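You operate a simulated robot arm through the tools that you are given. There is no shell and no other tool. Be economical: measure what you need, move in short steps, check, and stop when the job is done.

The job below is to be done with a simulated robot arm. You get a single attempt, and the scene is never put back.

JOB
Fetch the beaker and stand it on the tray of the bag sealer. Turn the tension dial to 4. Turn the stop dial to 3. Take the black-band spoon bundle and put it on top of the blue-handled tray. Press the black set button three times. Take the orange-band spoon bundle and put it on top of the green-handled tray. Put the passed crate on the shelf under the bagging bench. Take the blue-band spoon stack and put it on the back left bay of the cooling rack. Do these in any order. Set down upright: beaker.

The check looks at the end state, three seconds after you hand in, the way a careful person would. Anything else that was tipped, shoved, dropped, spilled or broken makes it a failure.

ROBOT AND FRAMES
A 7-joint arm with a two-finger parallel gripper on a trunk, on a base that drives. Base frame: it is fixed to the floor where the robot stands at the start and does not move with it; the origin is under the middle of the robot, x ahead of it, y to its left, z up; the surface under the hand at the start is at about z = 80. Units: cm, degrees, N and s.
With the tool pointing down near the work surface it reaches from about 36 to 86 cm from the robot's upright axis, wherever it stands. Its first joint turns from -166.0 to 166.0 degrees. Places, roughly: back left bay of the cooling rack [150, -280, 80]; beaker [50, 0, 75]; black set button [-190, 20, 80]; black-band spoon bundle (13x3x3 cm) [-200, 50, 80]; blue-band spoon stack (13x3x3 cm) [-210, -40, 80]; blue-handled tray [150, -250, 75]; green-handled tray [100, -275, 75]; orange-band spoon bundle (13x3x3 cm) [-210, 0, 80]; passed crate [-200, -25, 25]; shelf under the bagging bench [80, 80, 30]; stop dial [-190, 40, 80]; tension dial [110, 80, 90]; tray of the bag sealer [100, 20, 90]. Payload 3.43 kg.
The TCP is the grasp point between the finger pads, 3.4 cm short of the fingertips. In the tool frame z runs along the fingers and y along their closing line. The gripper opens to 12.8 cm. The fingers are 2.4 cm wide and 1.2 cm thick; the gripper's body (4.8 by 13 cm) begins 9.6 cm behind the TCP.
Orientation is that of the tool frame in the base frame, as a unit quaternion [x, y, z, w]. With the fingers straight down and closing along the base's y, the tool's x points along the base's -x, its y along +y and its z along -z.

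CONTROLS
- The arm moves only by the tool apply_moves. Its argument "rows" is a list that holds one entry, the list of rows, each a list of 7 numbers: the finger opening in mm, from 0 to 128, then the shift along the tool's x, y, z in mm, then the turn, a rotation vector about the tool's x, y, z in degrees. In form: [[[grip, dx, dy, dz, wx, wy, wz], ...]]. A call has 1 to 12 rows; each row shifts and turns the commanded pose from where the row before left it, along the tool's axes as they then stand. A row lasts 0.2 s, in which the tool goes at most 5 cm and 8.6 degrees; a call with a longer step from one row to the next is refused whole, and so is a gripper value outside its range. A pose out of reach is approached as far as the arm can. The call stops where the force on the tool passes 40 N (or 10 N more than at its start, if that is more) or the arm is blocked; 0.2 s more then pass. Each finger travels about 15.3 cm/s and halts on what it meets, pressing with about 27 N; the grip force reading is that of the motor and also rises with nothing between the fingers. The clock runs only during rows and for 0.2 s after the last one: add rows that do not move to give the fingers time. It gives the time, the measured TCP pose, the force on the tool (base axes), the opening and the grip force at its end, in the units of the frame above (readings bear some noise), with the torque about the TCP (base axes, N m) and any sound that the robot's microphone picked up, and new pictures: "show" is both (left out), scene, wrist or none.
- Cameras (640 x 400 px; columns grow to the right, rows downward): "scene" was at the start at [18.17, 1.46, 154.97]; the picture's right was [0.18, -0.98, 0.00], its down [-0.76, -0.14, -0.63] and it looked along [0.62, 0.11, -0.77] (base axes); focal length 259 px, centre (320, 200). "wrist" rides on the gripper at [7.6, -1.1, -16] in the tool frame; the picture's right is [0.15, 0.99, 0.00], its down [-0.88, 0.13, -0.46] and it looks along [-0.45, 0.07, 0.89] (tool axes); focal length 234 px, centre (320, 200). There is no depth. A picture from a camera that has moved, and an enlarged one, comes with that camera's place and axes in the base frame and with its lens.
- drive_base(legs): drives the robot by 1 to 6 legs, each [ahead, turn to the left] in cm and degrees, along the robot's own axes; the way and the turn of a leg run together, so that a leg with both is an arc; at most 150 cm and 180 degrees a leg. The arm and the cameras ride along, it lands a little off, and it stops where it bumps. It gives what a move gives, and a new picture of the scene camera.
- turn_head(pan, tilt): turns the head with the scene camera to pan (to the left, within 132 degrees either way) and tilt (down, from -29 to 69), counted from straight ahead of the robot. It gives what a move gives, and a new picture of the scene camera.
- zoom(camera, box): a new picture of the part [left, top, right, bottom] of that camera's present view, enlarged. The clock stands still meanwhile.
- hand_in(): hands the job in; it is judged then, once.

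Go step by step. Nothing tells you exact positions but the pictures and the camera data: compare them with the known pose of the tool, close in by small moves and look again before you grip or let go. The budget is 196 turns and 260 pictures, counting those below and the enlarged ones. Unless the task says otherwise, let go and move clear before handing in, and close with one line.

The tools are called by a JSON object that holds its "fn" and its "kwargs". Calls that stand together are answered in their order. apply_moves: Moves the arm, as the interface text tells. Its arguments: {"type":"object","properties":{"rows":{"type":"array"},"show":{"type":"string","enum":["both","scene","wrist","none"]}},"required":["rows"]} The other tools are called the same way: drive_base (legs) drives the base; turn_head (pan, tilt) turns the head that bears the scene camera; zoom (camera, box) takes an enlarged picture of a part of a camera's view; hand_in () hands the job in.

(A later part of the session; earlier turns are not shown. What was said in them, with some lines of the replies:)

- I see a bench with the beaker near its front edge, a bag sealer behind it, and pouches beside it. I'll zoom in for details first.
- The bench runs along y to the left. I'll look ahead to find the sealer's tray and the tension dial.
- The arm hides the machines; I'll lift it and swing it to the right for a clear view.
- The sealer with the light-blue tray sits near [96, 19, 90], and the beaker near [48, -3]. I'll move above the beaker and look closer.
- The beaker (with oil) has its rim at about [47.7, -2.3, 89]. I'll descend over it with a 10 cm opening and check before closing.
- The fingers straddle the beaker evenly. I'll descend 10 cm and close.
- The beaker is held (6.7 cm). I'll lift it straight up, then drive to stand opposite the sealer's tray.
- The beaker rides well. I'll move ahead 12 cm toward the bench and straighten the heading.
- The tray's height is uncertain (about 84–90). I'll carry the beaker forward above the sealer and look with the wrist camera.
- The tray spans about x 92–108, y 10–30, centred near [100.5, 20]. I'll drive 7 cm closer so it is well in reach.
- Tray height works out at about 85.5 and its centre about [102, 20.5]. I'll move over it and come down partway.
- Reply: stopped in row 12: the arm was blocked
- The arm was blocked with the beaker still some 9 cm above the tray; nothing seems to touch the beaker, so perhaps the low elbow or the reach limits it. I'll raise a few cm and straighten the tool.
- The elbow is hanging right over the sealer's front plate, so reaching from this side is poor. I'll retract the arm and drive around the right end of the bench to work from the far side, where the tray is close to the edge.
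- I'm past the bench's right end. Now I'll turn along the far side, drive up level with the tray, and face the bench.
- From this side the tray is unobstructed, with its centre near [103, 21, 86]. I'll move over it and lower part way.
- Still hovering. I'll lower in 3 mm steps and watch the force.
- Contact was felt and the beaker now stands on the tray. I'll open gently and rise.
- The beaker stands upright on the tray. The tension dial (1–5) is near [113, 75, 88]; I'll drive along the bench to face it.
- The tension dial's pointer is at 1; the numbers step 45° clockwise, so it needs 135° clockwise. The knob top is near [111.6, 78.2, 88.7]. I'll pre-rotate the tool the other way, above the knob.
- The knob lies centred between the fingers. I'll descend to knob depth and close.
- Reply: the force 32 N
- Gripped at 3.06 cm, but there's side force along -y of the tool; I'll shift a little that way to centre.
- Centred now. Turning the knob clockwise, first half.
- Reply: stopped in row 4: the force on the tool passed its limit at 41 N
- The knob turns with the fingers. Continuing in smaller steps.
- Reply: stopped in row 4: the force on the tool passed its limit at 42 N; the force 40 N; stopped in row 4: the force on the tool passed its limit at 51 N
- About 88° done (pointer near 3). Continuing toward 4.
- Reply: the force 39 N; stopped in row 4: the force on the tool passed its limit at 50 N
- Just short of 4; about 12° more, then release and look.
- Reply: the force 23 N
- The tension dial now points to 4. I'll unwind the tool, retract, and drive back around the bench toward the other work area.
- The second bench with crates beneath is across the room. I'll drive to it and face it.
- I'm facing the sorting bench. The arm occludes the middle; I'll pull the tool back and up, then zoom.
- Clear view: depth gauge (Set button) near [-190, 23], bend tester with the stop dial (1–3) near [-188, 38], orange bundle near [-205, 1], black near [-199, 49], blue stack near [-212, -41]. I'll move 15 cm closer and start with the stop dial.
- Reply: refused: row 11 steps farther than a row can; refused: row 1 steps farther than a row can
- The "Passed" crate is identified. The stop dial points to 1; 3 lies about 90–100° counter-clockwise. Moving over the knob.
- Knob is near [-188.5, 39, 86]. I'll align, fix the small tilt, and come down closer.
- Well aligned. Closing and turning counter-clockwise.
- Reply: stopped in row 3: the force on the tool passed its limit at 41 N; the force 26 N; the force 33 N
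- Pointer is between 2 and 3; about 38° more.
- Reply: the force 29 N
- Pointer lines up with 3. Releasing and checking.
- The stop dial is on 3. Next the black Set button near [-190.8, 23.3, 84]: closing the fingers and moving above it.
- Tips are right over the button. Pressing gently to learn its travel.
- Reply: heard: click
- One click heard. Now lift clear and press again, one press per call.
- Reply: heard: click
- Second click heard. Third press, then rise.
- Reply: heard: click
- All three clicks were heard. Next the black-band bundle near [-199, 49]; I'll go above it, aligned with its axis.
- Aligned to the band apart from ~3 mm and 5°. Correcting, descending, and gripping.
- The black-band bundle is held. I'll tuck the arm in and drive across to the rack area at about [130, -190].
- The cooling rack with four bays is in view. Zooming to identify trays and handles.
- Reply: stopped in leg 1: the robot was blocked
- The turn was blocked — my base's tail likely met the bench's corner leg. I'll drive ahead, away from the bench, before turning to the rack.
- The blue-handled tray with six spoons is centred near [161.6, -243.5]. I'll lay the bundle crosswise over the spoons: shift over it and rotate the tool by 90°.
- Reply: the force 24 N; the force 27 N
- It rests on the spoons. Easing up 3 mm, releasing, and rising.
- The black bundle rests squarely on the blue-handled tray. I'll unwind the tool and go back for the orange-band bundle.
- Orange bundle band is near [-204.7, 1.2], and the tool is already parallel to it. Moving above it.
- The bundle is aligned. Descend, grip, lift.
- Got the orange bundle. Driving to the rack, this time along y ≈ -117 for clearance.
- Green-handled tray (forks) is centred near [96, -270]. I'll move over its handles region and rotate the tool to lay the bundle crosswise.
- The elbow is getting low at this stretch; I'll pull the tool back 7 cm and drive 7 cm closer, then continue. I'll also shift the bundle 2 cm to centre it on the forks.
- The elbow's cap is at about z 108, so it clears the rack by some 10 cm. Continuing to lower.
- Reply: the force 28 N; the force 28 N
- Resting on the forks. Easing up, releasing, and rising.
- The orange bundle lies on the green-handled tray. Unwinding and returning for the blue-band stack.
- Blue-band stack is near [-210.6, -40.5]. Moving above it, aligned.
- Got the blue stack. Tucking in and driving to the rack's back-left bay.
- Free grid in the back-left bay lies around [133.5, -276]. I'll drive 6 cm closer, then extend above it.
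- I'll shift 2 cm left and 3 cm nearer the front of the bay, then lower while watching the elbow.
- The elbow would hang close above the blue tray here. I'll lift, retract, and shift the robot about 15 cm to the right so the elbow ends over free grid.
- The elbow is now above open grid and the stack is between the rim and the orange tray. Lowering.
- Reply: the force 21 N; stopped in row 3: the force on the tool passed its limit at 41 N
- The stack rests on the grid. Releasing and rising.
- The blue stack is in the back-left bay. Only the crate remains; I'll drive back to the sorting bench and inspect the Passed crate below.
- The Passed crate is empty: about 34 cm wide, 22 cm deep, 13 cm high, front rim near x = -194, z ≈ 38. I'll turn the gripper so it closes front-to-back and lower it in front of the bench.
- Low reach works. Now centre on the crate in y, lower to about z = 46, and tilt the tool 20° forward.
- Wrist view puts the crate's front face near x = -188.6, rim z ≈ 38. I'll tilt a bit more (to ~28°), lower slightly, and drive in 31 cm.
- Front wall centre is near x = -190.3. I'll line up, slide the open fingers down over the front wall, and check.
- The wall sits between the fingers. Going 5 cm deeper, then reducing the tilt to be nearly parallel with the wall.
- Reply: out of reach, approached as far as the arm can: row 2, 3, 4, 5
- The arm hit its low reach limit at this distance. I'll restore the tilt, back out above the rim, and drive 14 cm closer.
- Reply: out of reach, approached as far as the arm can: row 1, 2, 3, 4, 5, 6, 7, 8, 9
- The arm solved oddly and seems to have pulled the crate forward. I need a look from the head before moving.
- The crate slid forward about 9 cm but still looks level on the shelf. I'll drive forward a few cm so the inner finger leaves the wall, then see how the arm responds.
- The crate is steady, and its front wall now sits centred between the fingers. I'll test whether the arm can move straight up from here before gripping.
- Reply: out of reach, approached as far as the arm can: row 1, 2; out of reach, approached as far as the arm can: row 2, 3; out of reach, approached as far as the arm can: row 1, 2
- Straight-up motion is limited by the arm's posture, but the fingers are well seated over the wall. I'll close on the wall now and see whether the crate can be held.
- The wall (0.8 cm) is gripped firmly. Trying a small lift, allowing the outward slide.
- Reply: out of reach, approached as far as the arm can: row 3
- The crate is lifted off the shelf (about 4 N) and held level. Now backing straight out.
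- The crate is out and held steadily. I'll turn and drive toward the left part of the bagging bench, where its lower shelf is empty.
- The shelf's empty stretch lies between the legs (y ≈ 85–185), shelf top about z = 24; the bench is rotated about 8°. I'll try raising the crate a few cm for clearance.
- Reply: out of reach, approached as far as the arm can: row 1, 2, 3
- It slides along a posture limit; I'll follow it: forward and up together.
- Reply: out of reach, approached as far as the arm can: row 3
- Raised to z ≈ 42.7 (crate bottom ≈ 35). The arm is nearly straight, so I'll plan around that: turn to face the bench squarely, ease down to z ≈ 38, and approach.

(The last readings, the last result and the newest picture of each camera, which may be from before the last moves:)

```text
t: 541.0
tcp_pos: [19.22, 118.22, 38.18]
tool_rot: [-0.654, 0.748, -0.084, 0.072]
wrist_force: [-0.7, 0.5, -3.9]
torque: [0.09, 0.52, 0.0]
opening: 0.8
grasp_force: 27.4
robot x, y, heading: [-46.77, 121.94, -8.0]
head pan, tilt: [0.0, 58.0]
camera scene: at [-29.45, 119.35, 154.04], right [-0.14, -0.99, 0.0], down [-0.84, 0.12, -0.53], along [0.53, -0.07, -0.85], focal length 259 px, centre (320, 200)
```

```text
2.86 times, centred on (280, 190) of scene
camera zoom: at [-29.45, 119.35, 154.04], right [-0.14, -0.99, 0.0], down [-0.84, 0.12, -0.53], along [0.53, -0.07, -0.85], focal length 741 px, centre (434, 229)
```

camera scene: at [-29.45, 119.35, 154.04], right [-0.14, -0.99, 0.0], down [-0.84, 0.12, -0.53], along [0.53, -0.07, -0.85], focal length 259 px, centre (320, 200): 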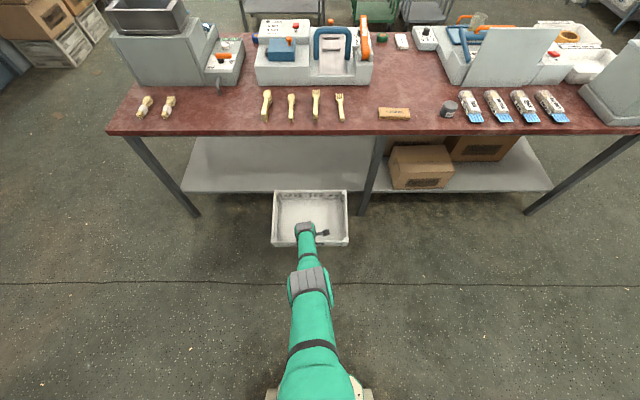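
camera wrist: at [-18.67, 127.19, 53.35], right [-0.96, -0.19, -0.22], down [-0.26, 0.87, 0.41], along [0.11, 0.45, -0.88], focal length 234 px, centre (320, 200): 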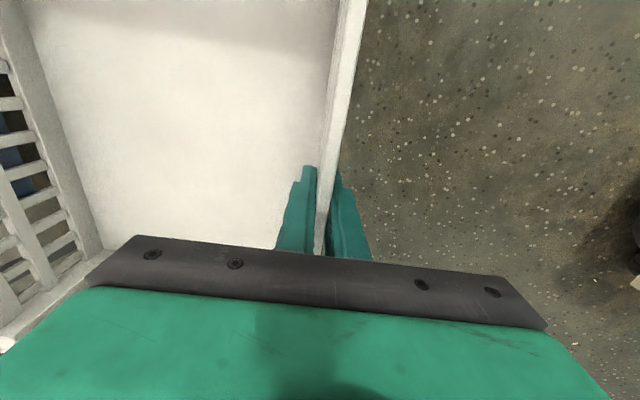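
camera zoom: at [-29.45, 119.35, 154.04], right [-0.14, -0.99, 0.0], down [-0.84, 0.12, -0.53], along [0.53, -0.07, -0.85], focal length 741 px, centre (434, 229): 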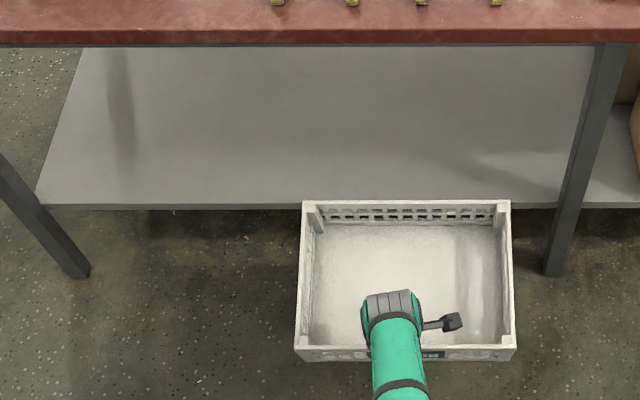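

Shelf top ≈ 24.4, its edge about 87 cm ahead of the camera. I'll lower to z ≈ 35.7 and drive in until the crate's far edge is just short of the shelf to check the height.

{"fn": "apply_moves", "kwargs": {"rows": [[[0, 0, 18, 9, 0, 0, 0], [0, 0, 17, 8, 0, 0, 0], [0, 0, 0, 0, 0, 0, 0]]], "show": "none"}}

{"fn": "drive_base", "kwargs": {"legs": [[12, 0]]}}

{"fn": "zoom", "kwargs": {"camera": "scene", "box": [220, 120, 400, 240]}}

```text
t: 541.8
tcp_pos: [16.09, 118.61, 35.63]
tool_rot: [-0.655, 0.748, -0.084, 0.073]
wrist_force: [-0.1, -0.3, -3.4]
torque: [0.09, 0.49, 0.0]
opening: 0.78
grasp_force: 27.5
robot x, y, heading: [-46.87, 121.78, -8.0]
head pan, tilt: [0.0, 58.0]
```

```text
t: 543.0
tcp_pos: [27.96, 116.9, 35.69]
tool_rot: [-0.654, 0.748, -0.085, 0.073]
wrist_force: [-0.1, -0.3, -4.3]
torque: [0.09, 0.54, -0.02]
opening: 0.77
grasp_force: 27.0
robot x, y, heading: [-34.83, 119.75, -8.0]
head pan, tilt: [0.0, 58.0]
camera scene: at [-17.64, 117.65, 154.04], right [-0.14, -0.99, 0.0], down [-0.84, 0.12, -0.53], along [0.52, -0.07, -0.85], focal length 259 px, centre (320, 200)
```

scene: 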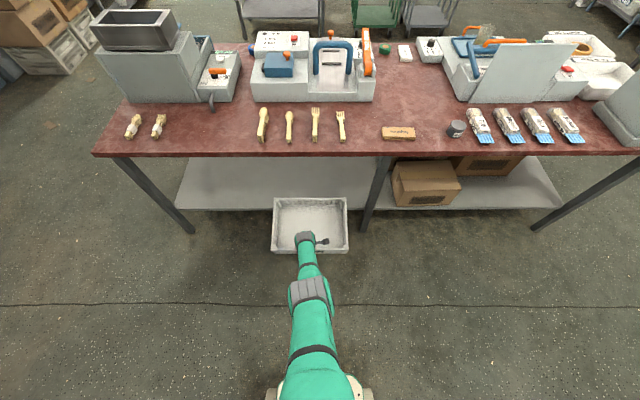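

```text
3.33 times, centred on (310, 180) of scene
camera zoom: at [-17.64, 117.65, 154.04], right [-0.14, -0.99, 0.0], down [-0.84, 0.12, -0.53], along [0.52, -0.07, -0.85], focal length 864 px, centre (353, 267)
```

zoom: 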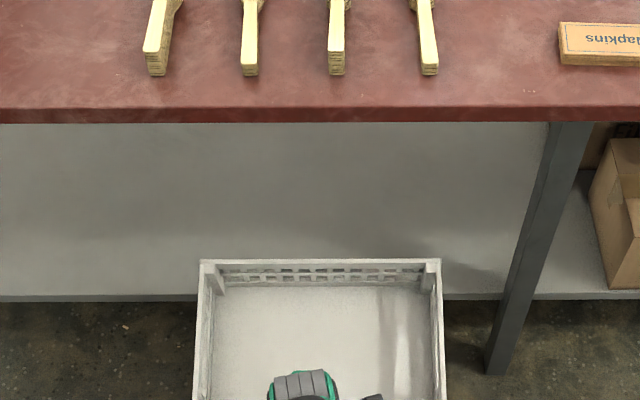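

Heights look workable (shelf ≈ 25, bench underside ≈ 77). I'll raise 2.5 cm for entry and drive in 31 cm.

{"fn": "apply_moves", "kwargs": {"rows": [[[0, 0, -18, -9, 0, 0, 0], [0, 0, -17, -8, 0, 0, 0], [0, 0, 0, 0, 0, 0, 0]]], "show": "none"}}

{"fn": "drive_base", "kwargs": {"legs": [[16, 0]]}}

{"fn": "zoom", "kwargs": {"camera": "scene", "box": [220, 140, 400, 260]}}

```text
t: 543.9
tcp_pos: [30.92, 116.53, 38.17]
tool_rot: [-0.653, 0.749, -0.085, 0.072]
wrist_force: [0.2, -0.2, -4.0]
torque: [0.11, 0.5, -0.03]
opening: 0.79
grasp_force: 26.4
robot x, y, heading: [-35.08, 119.87, -8.1]
head pan, tilt: [0.0, 58.0]
```

```text
t: 545.3
tcp_pos: [46.86, 114.3, 38.1]
tool_rot: [-0.653, 0.749, -0.084, 0.072]
wrist_force: [1.1, 0.0, -3.6]
torque: [0.11, 0.54, 0.03]
opening: 0.81
grasp_force: 26.9
robot x, y, heading: [-18.82, 117.44, -8.2]
head pan, tilt: [0.0, 58.0]
camera scene: at [-1.56, 115.36, 154.04], right [-0.14, -0.99, 0.0], down [-0.84, 0.12, -0.53], along [0.52, -0.07, -0.85], focal length 259 px, centre (320, 200)
```

scene: 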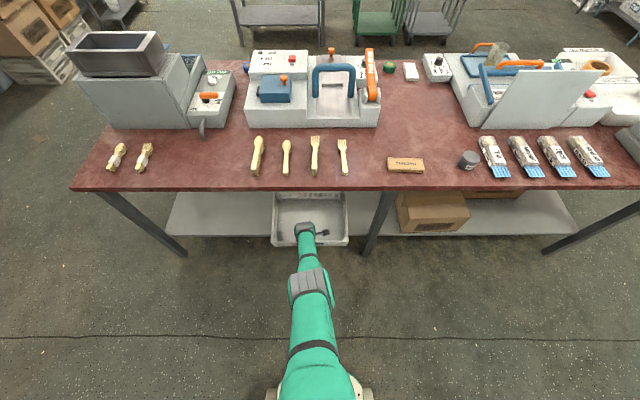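

```text
3.33 times, centred on (310, 200) of scene
camera zoom: at [-1.56, 115.36, 154.04], right [-0.14, -0.99, 0.0], down [-0.84, 0.12, -0.53], along [0.52, -0.07, -0.85], focal length 864 px, centre (353, 200)
```

zoom: 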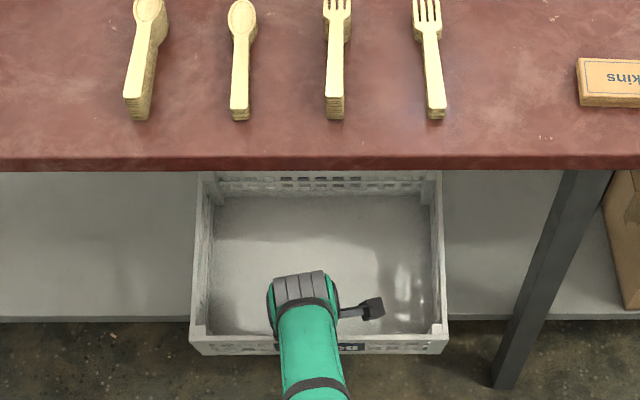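

The crate entered over the shelf without touching. Driving in 13 cm more.

{"fn": "drive_base", "kwargs": {"legs": [[13, 0]]}}

{"fn": "zoom", "kwargs": {"camera": "scene", "box": [220, 160, 400, 280]}}

```text
t: 546.5
tcp_pos: [59.85, 112.2, 38.31]
tool_rot: [-0.653, 0.749, -0.085, 0.072]
wrist_force: [0.3, 0.1, -3.1]
torque: [0.1, 0.53, 0.04]
opening: 0.79
grasp_force: 26.9
robot x, y, heading: [-6.33, 115.74, -8.1]
head pan, tilt: [0.0, 58.0]
camera scene: at [11.32, 113.5, 154.04], right [-0.14, -0.99, 0.0], down [-0.84, 0.12, -0.53], along [0.52, -0.08, -0.85], focal length 259 px, centre (320, 200)
```

scene: 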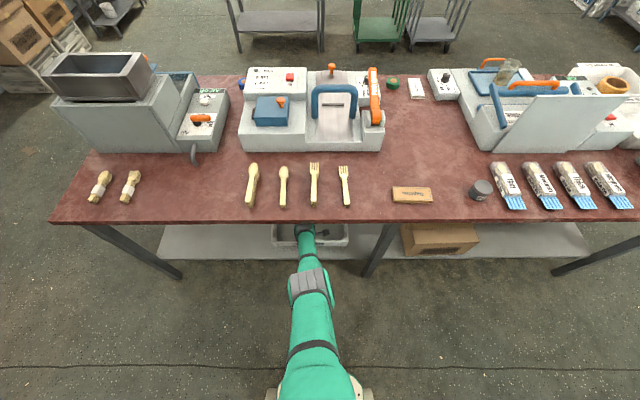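

```text
3.33 times, centred on (310, 220) of scene
camera zoom: at [11.32, 113.5, 154.04], right [-0.14, -0.99, 0.0], down [-0.84, 0.12, -0.53], along [0.52, -0.08, -0.85], focal length 864 px, centre (353, 133)
```

zoom: 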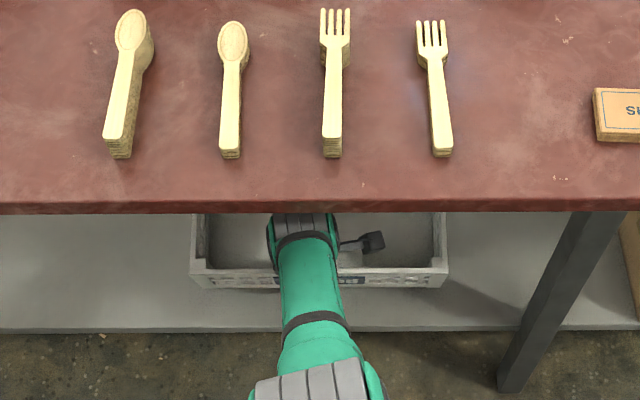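

The crate's near wall is about 5 cm inside the shelf edge. Lowering along the arm's curve in small steps.

{"fn": "apply_moves", "kwargs": {"rows": [[[0, 0, 12, 6.5, 0, 0, 0], [0, 0, 12, 6.5, 0, 0, 0], [0, 0, 6, 3.2, 0, 0, 0], [0, 0, 0, 0, 0, 0, 0]]], "show": "none"}}

{"fn": "apply_moves", "kwargs": {"rows": [[[0, 0, 6, 3.2, 0, 0, 0], [0, 0, 6, 3.2, 0, 0, 0], [0, 0, 0, 0, 0, 0, 0]]], "show": "none"}}

{"fn": "zoom", "kwargs": {"camera": "scene", "box": [220, 160, 400, 280]}}

```text
t: 547.5
tcp_pos: [57.23, 112.63, 36.07]
tool_rot: [-0.653, 0.749, -0.085, 0.072]
wrist_force: [0.2, 0.4, -3.5]
torque: [0.09, 0.49, 0.04]
opening: 0.79
grasp_force: 26.5
robot x, y, heading: [-6.32, 115.95, -8.0]
head pan, tilt: [0.0, 58.0]
```

```text
t: 548.4
tcp_pos: [56.17, 112.75, 35.05]
tool_rot: [-0.653, 0.75, -0.084, 0.073]
wrist_force: [0.1, -0.4, -3.9]
torque: [0.15, 0.52, -0.02]
opening: 0.78
grasp_force: 26.9
robot x, y, heading: [-6.24, 115.7, -8.2]
head pan, tilt: [0.0, 58.0]
```

```text
3.33 times, centred on (310, 220) of scene
camera zoom: at [11.32, 113.5, 154.04], right [-0.14, -0.99, 0.0], down [-0.84, 0.12, -0.53], along [0.52, -0.08, -0.85], focal length 864 px, centre (353, 133)
```

zoom: 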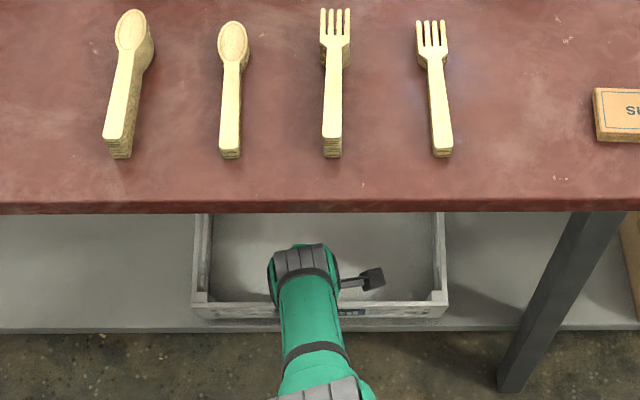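

{"fn": "apply_moves", "kwargs": {"rows": [[[0, 0, 5, 4, 0, 0, 0], [0, 0, 5, 4, 0, 0, 0], [0, 0, 0, 0, 0, 0, 0]]], "show": "none"}}

{"fn": "apply_moves", "kwargs": {"rows": [[[0, 0, 5, 4, 0, 0, 0], [0, 0, 5, 4, 0, 0, 0], [0, 0, 0, 0, 0, 0, 0]]], "show": "none"}}

{"fn": "zoom", "kwargs": {"camera": "scene", "box": [220, 160, 400, 280]}}

```text
t: 549.1
tcp_pos: [55.96, 112.88, 34.33]
tool_rot: [-0.654, 0.748, -0.087, 0.076]
wrist_force: [12.0, -2.1, 31.1]
torque: [-0.22, -0.82, 0.02]
opening: 0.73
grasp_force: 27.3
robot x, y, heading: [-6.31, 116.0, -8.3]
head pan, tilt: [0.0, 58.0]
```

```text
t: 549.5
tcp_pos: [55.81, 112.87, 34.33]
tool_rot: [-0.652, 0.749, -0.087, 0.076]
wrist_force: [-7.9, -0.6, 21.5]
torque: [0.42, 0.71, 0.06]
opening: 0.8
grasp_force: 26.9
robot x, y, heading: [-5.99, 115.91, -8.1]
head pan, tilt: [0.0, 58.0]
stopped in row 1: the force on the tool passed its limit at 47 N (the readings are from after the stop); the commanded pose is now the measured one
```

```text
3.33 times, centred on (310, 220) of scene
camera zoom: at [11.26, 113.5, 154.04], right [-0.14, -0.99, 0.0], down [-0.84, 0.12, -0.53], along [0.52, -0.08, -0.85], focal length 864 px, centre (353, 133)
```

zoom: 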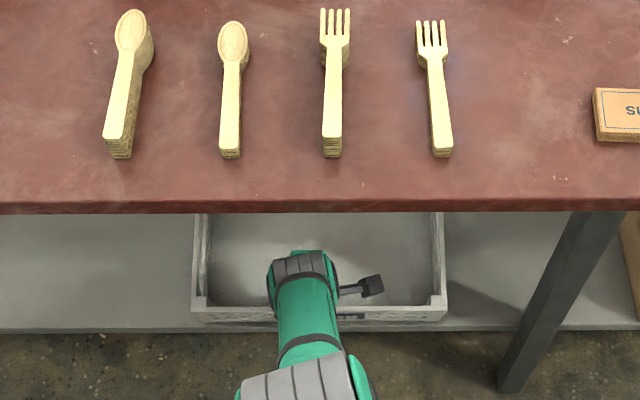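

The crate is down on the shelf. Opening the gripper wide.

{"fn": "apply_moves", "kwargs": {"rows": [[[30, 0, 0, 0, 0, 0, 0], [80, 0, 0, 0, 0, 0, 0], [115, 0, 0, 0, 0, 0, 0], [115, 0, 0, 0, 0, 0, 0], [115, 0, 0, 0, 0, 0, 0]]], "show": "both"}}

```text
t: 550.7
tcp_pos: [55.84, 112.99, 34.32]
tool_rot: [-0.653, 0.749, -0.087, 0.076]
wrist_force: [-0.3, 1.4, -0.5]
torque: [0.02, 0.0, -0.04]
opening: 11.48
grasp_force: 0.0
robot x, y, heading: [-6.41, 116.06, -8.2]
head pan, tilt: [0.0, 58.0]
camera scene: at [11.33, 113.5, 154.04], right [-0.14, -0.99, 0.0], down [-0.84, 0.12, -0.53], along [0.52, -0.08, -0.85], focal length 259 px, centre (320, 200)
camera wrist: at [52.21, 105.99, 50.04], right [-0.97, -0.01, -0.23], down [-0.11, 0.9, 0.41], along [0.2, 0.43, -0.88], focal length 234 px, centre (320, 200)
```

scene: 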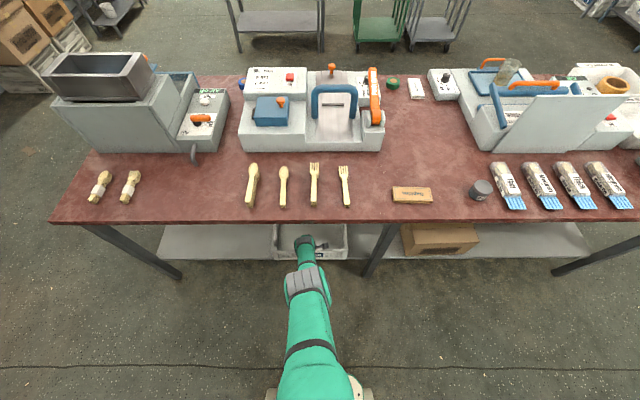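
wrist: 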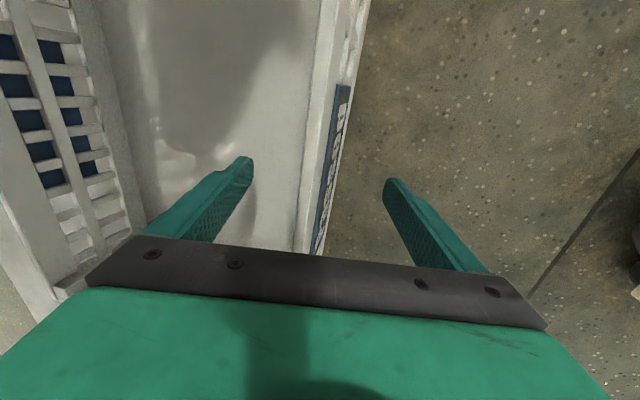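

{"fn": "apply_moves", "kwargs": {"rows": [[[115, 0, -14, -7, 0, 0, 0], [115, 0, -14, -7, 0, 0, 0], [115, 0, -13, -7, 0, 0, 0], [115, 0, 0, 0, 0, 0, 0]]], "show": "none"}}

{"fn": "drive_base", "kwargs": {"legs": [[-5, 0]]}}

{"fn": "apply_moves", "kwargs": {"rows": [[[115, 0, -14, -7, 0, 0, 0], [115, 0, -14, -7, 0, 0, 0], [115, 0, -13, -7, 0, 0, 0], [115, 0, 0, 0, 0, 0, 0]]], "show": "wrist"}}

```text
t: 551.7
tcp_pos: [59.33, 112.52, 37.15]
tool_rot: [-0.652, 0.749, -0.088, 0.076]
wrist_force: [0.6, -0.8, 0.2]
torque: [-0.01, -0.01, 0.0]
opening: 11.5
grasp_force: 0.0
robot x, y, heading: [-6.23, 115.77, -8.3]
head pan, tilt: [0.0, 58.0]
```

```text
t: 552.6
tcp_pos: [54.53, 113.23, 37.26]
tool_rot: [-0.652, 0.749, -0.088, 0.077]
wrist_force: [-0.6, 0.0, 0.4]
torque: [0.0, 0.0, 0.03]
opening: 11.51
grasp_force: 0.0
robot x, y, heading: [-11.0, 116.54, -8.0]
head pan, tilt: [0.0, 58.0]
camera scene: at [6.41, 114.2, 154.04], right [-0.14, -0.99, 0.0], down [-0.84, 0.12, -0.53], along [0.52, -0.08, -0.85], focal length 259 px, centre (320, 200)
```

scene: 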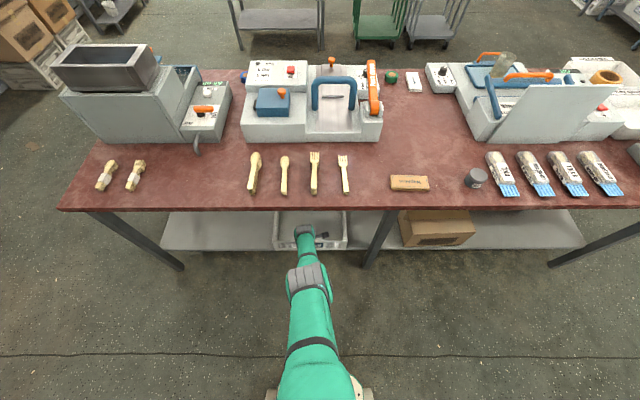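

```text
t: 553.6
tcp_pos: [57.85, 112.97, 40.41]
tool_rot: [-0.653, 0.749, -0.087, 0.076]
wrist_force: [0.0, 0.8, 0.5]
torque: [0.0, 0.0, 0.0]
opening: 11.49
grasp_force: 0.1
robot x, y, heading: [-10.88, 116.47, -8.2]
head pan, tilt: [0.0, 58.0]
camera wrist: at [54.3, 105.9, 56.13], right [-0.97, -0.01, -0.23], down [-0.11, 0.9, 0.41], along [0.2, 0.43, -0.88], focal length 234 px, centre (320, 200)
```

wrist: 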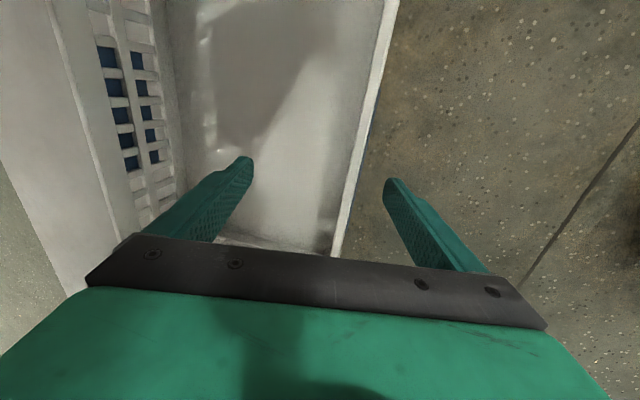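

{"fn": "drive_base", "kwargs": {"legs": [[-5.5, 0]]}}

{"fn": "apply_moves", "kwargs": {"rows": [[[115, 0, -14, -7, 0, 0, 0], [115, 0, -14, -7, 0, 0, 0], [115, 0, -14, -7, 0, 0, 0], [115, 0, -10, -5, 0, 0, 0], [115, 0, 0, 0, 0, 0, 0]]], "show": "wrist"}}

```text
t: 554.5
tcp_pos: [52.53, 113.73, 40.3]
tool_rot: [-0.653, 0.749, -0.087, 0.076]
wrist_force: [-0.5, 0.7, 0.5]
torque: [-0.02, -0.05, -0.01]
opening: 11.47
grasp_force: 0.1
robot x, y, heading: [-16.32, 117.32, -8.1]
head pan, tilt: [0.0, 58.0]
camera scene: at [1.08, 114.98, 154.04], right [-0.14, -0.99, 0.0], down [-0.84, 0.12, -0.53], along [0.52, -0.07, -0.85], focal length 259 px, centre (320, 200)
```

scene: 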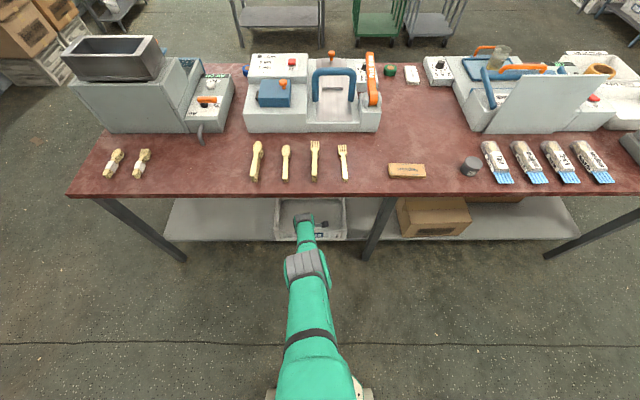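

```text
t: 555.7
tcp_pos: [56.54, 113.32, 44.34]
tool_rot: [-0.653, 0.748, -0.087, 0.075]
wrist_force: [0.7, -0.7, -0.3]
torque: [0.04, 0.02, 0.02]
opening: 11.47
grasp_force: 0.0
out of reach, approached as far as the arm can: row 2, 4
robot x, y, heading: [-16.55, 117.63, -8.1]
head pan, tilt: [0.0, 58.0]
camera wrist: at [52.93, 106.37, 60.2], right [-0.97, -0.01, -0.23], down [-0.11, 0.9, 0.41], along [0.2, 0.43, -0.88], focal length 234 px, centre (320, 200)
```

wrist: 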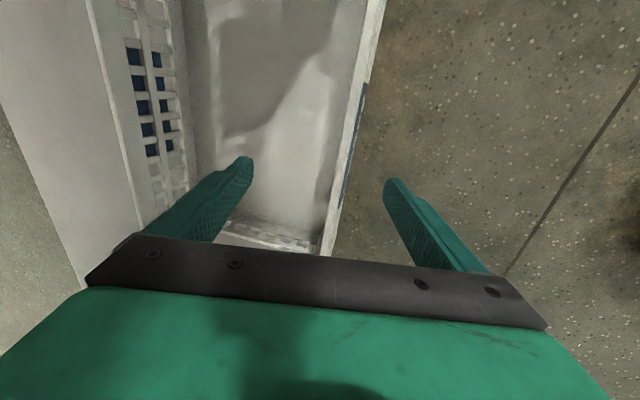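

Inner finger tip is about 2.5 cm above the rim. Backing out slowly.

{"fn": "drive_base", "kwargs": {"legs": [[-12, 0]]}}

{"fn": "zoom", "kwargs": {"camera": "scene", "box": [220, 130, 400, 250]}}

```text
t: 557.0
tcp_pos: [44.4, 114.9, 44.38]
tool_rot: [-0.651, 0.75, -0.087, 0.076]
wrist_force: [-0.2, 0.5, 0.6]
torque: [-0.02, 0.0, 0.03]
opening: 11.49
grasp_force: 0.1
robot x, y, heading: [-28.22, 119.13, -8.6]
head pan, tilt: [0.0, 58.0]
camera scene: at [-11.02, 116.68, 154.04], right [-0.14, -0.99, 0.0], down [-0.84, 0.12, -0.53], along [0.52, -0.08, -0.85], focal length 259 px, centre (320, 200)
```

scene: 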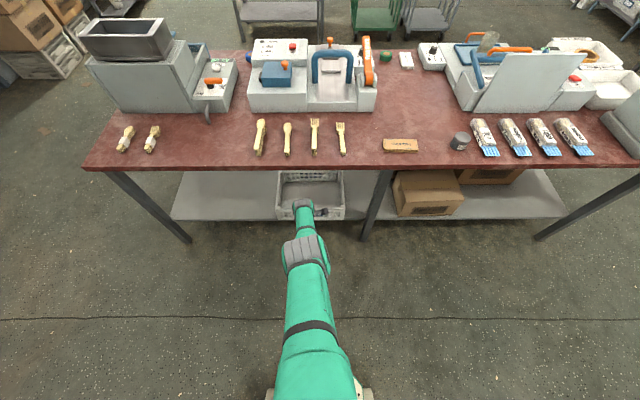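

```text
3.33 times, centred on (310, 190) of scene
camera zoom: at [-11.02, 116.68, 154.04], right [-0.14, -0.99, 0.0], down [-0.84, 0.12, -0.53], along [0.52, -0.08, -0.85], focal length 864 px, centre (353, 233)
```

zoom: 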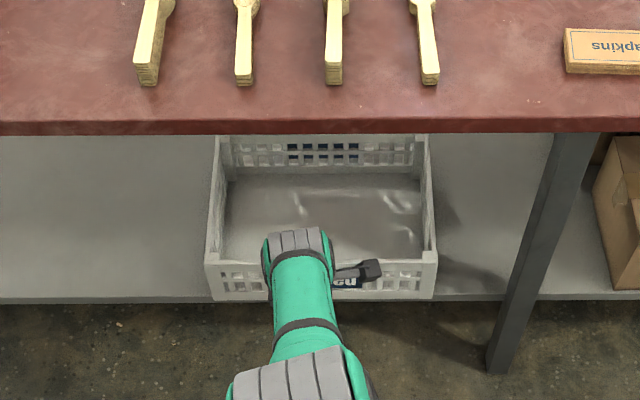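

The crate stands flush on the shelf, released cleanly. Backing well clear and taking a last look.

{"fn": "drive_base", "kwargs": {"legs": [[-40, 0]]}}

{"fn": "zoom", "kwargs": {"camera": "scene", "box": [220, 60, 400, 180]}}

```text
t: 559.5
tcp_pos: [4.41, 120.86, 44.36]
tool_rot: [-0.653, 0.748, -0.088, 0.076]
wrist_force: [-0.6, -0.1, 0.6]
torque: [0.03, -0.02, 0.0]
opening: 11.49
grasp_force: 0.0
robot x, y, heading: [-68.17, 124.9, -7.8]
head pan, tilt: [0.0, 58.0]
camera scene: at [-51.01, 122.49, 154.04], right [-0.14, -0.99, 0.0], down [-0.84, 0.12, -0.53], along [0.52, -0.07, -0.85], focal length 259 px, centre (320, 200)
```

scene: 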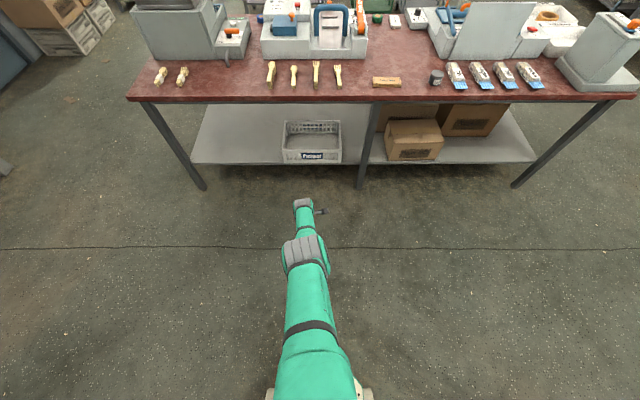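

```text
3.33 times, centred on (310, 120) of scene
camera zoom: at [-51.01, 122.49, 154.04], right [-0.14, -0.99, 0.0], down [-0.84, 0.12, -0.53], along [0.52, -0.07, -0.85], focal length 864 px, centre (353, 467)
```

zoom: 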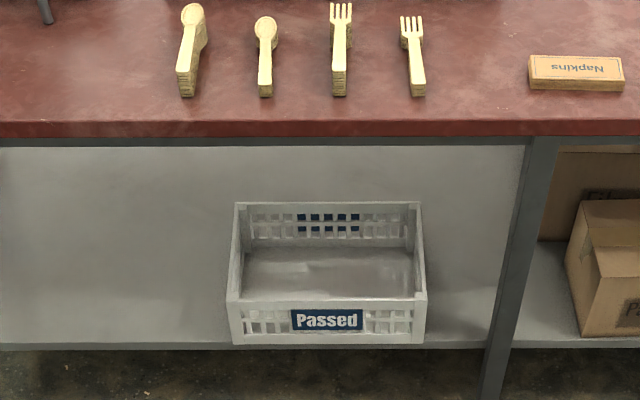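

The Passed crate sits level on the shelf, inside its edge. The other seven items were checked as I finished each one, and the arm is clear, so I'm handing in.

{"fn": "hand_in", "kwargs": {}}

```text
The job is handed in.
```

I did all eight parts of the job and handed it in. The one possible disturbance was an early bump of the robot base, probably against a leg of the bagging bench; I saw nothing out of place there afterwards.
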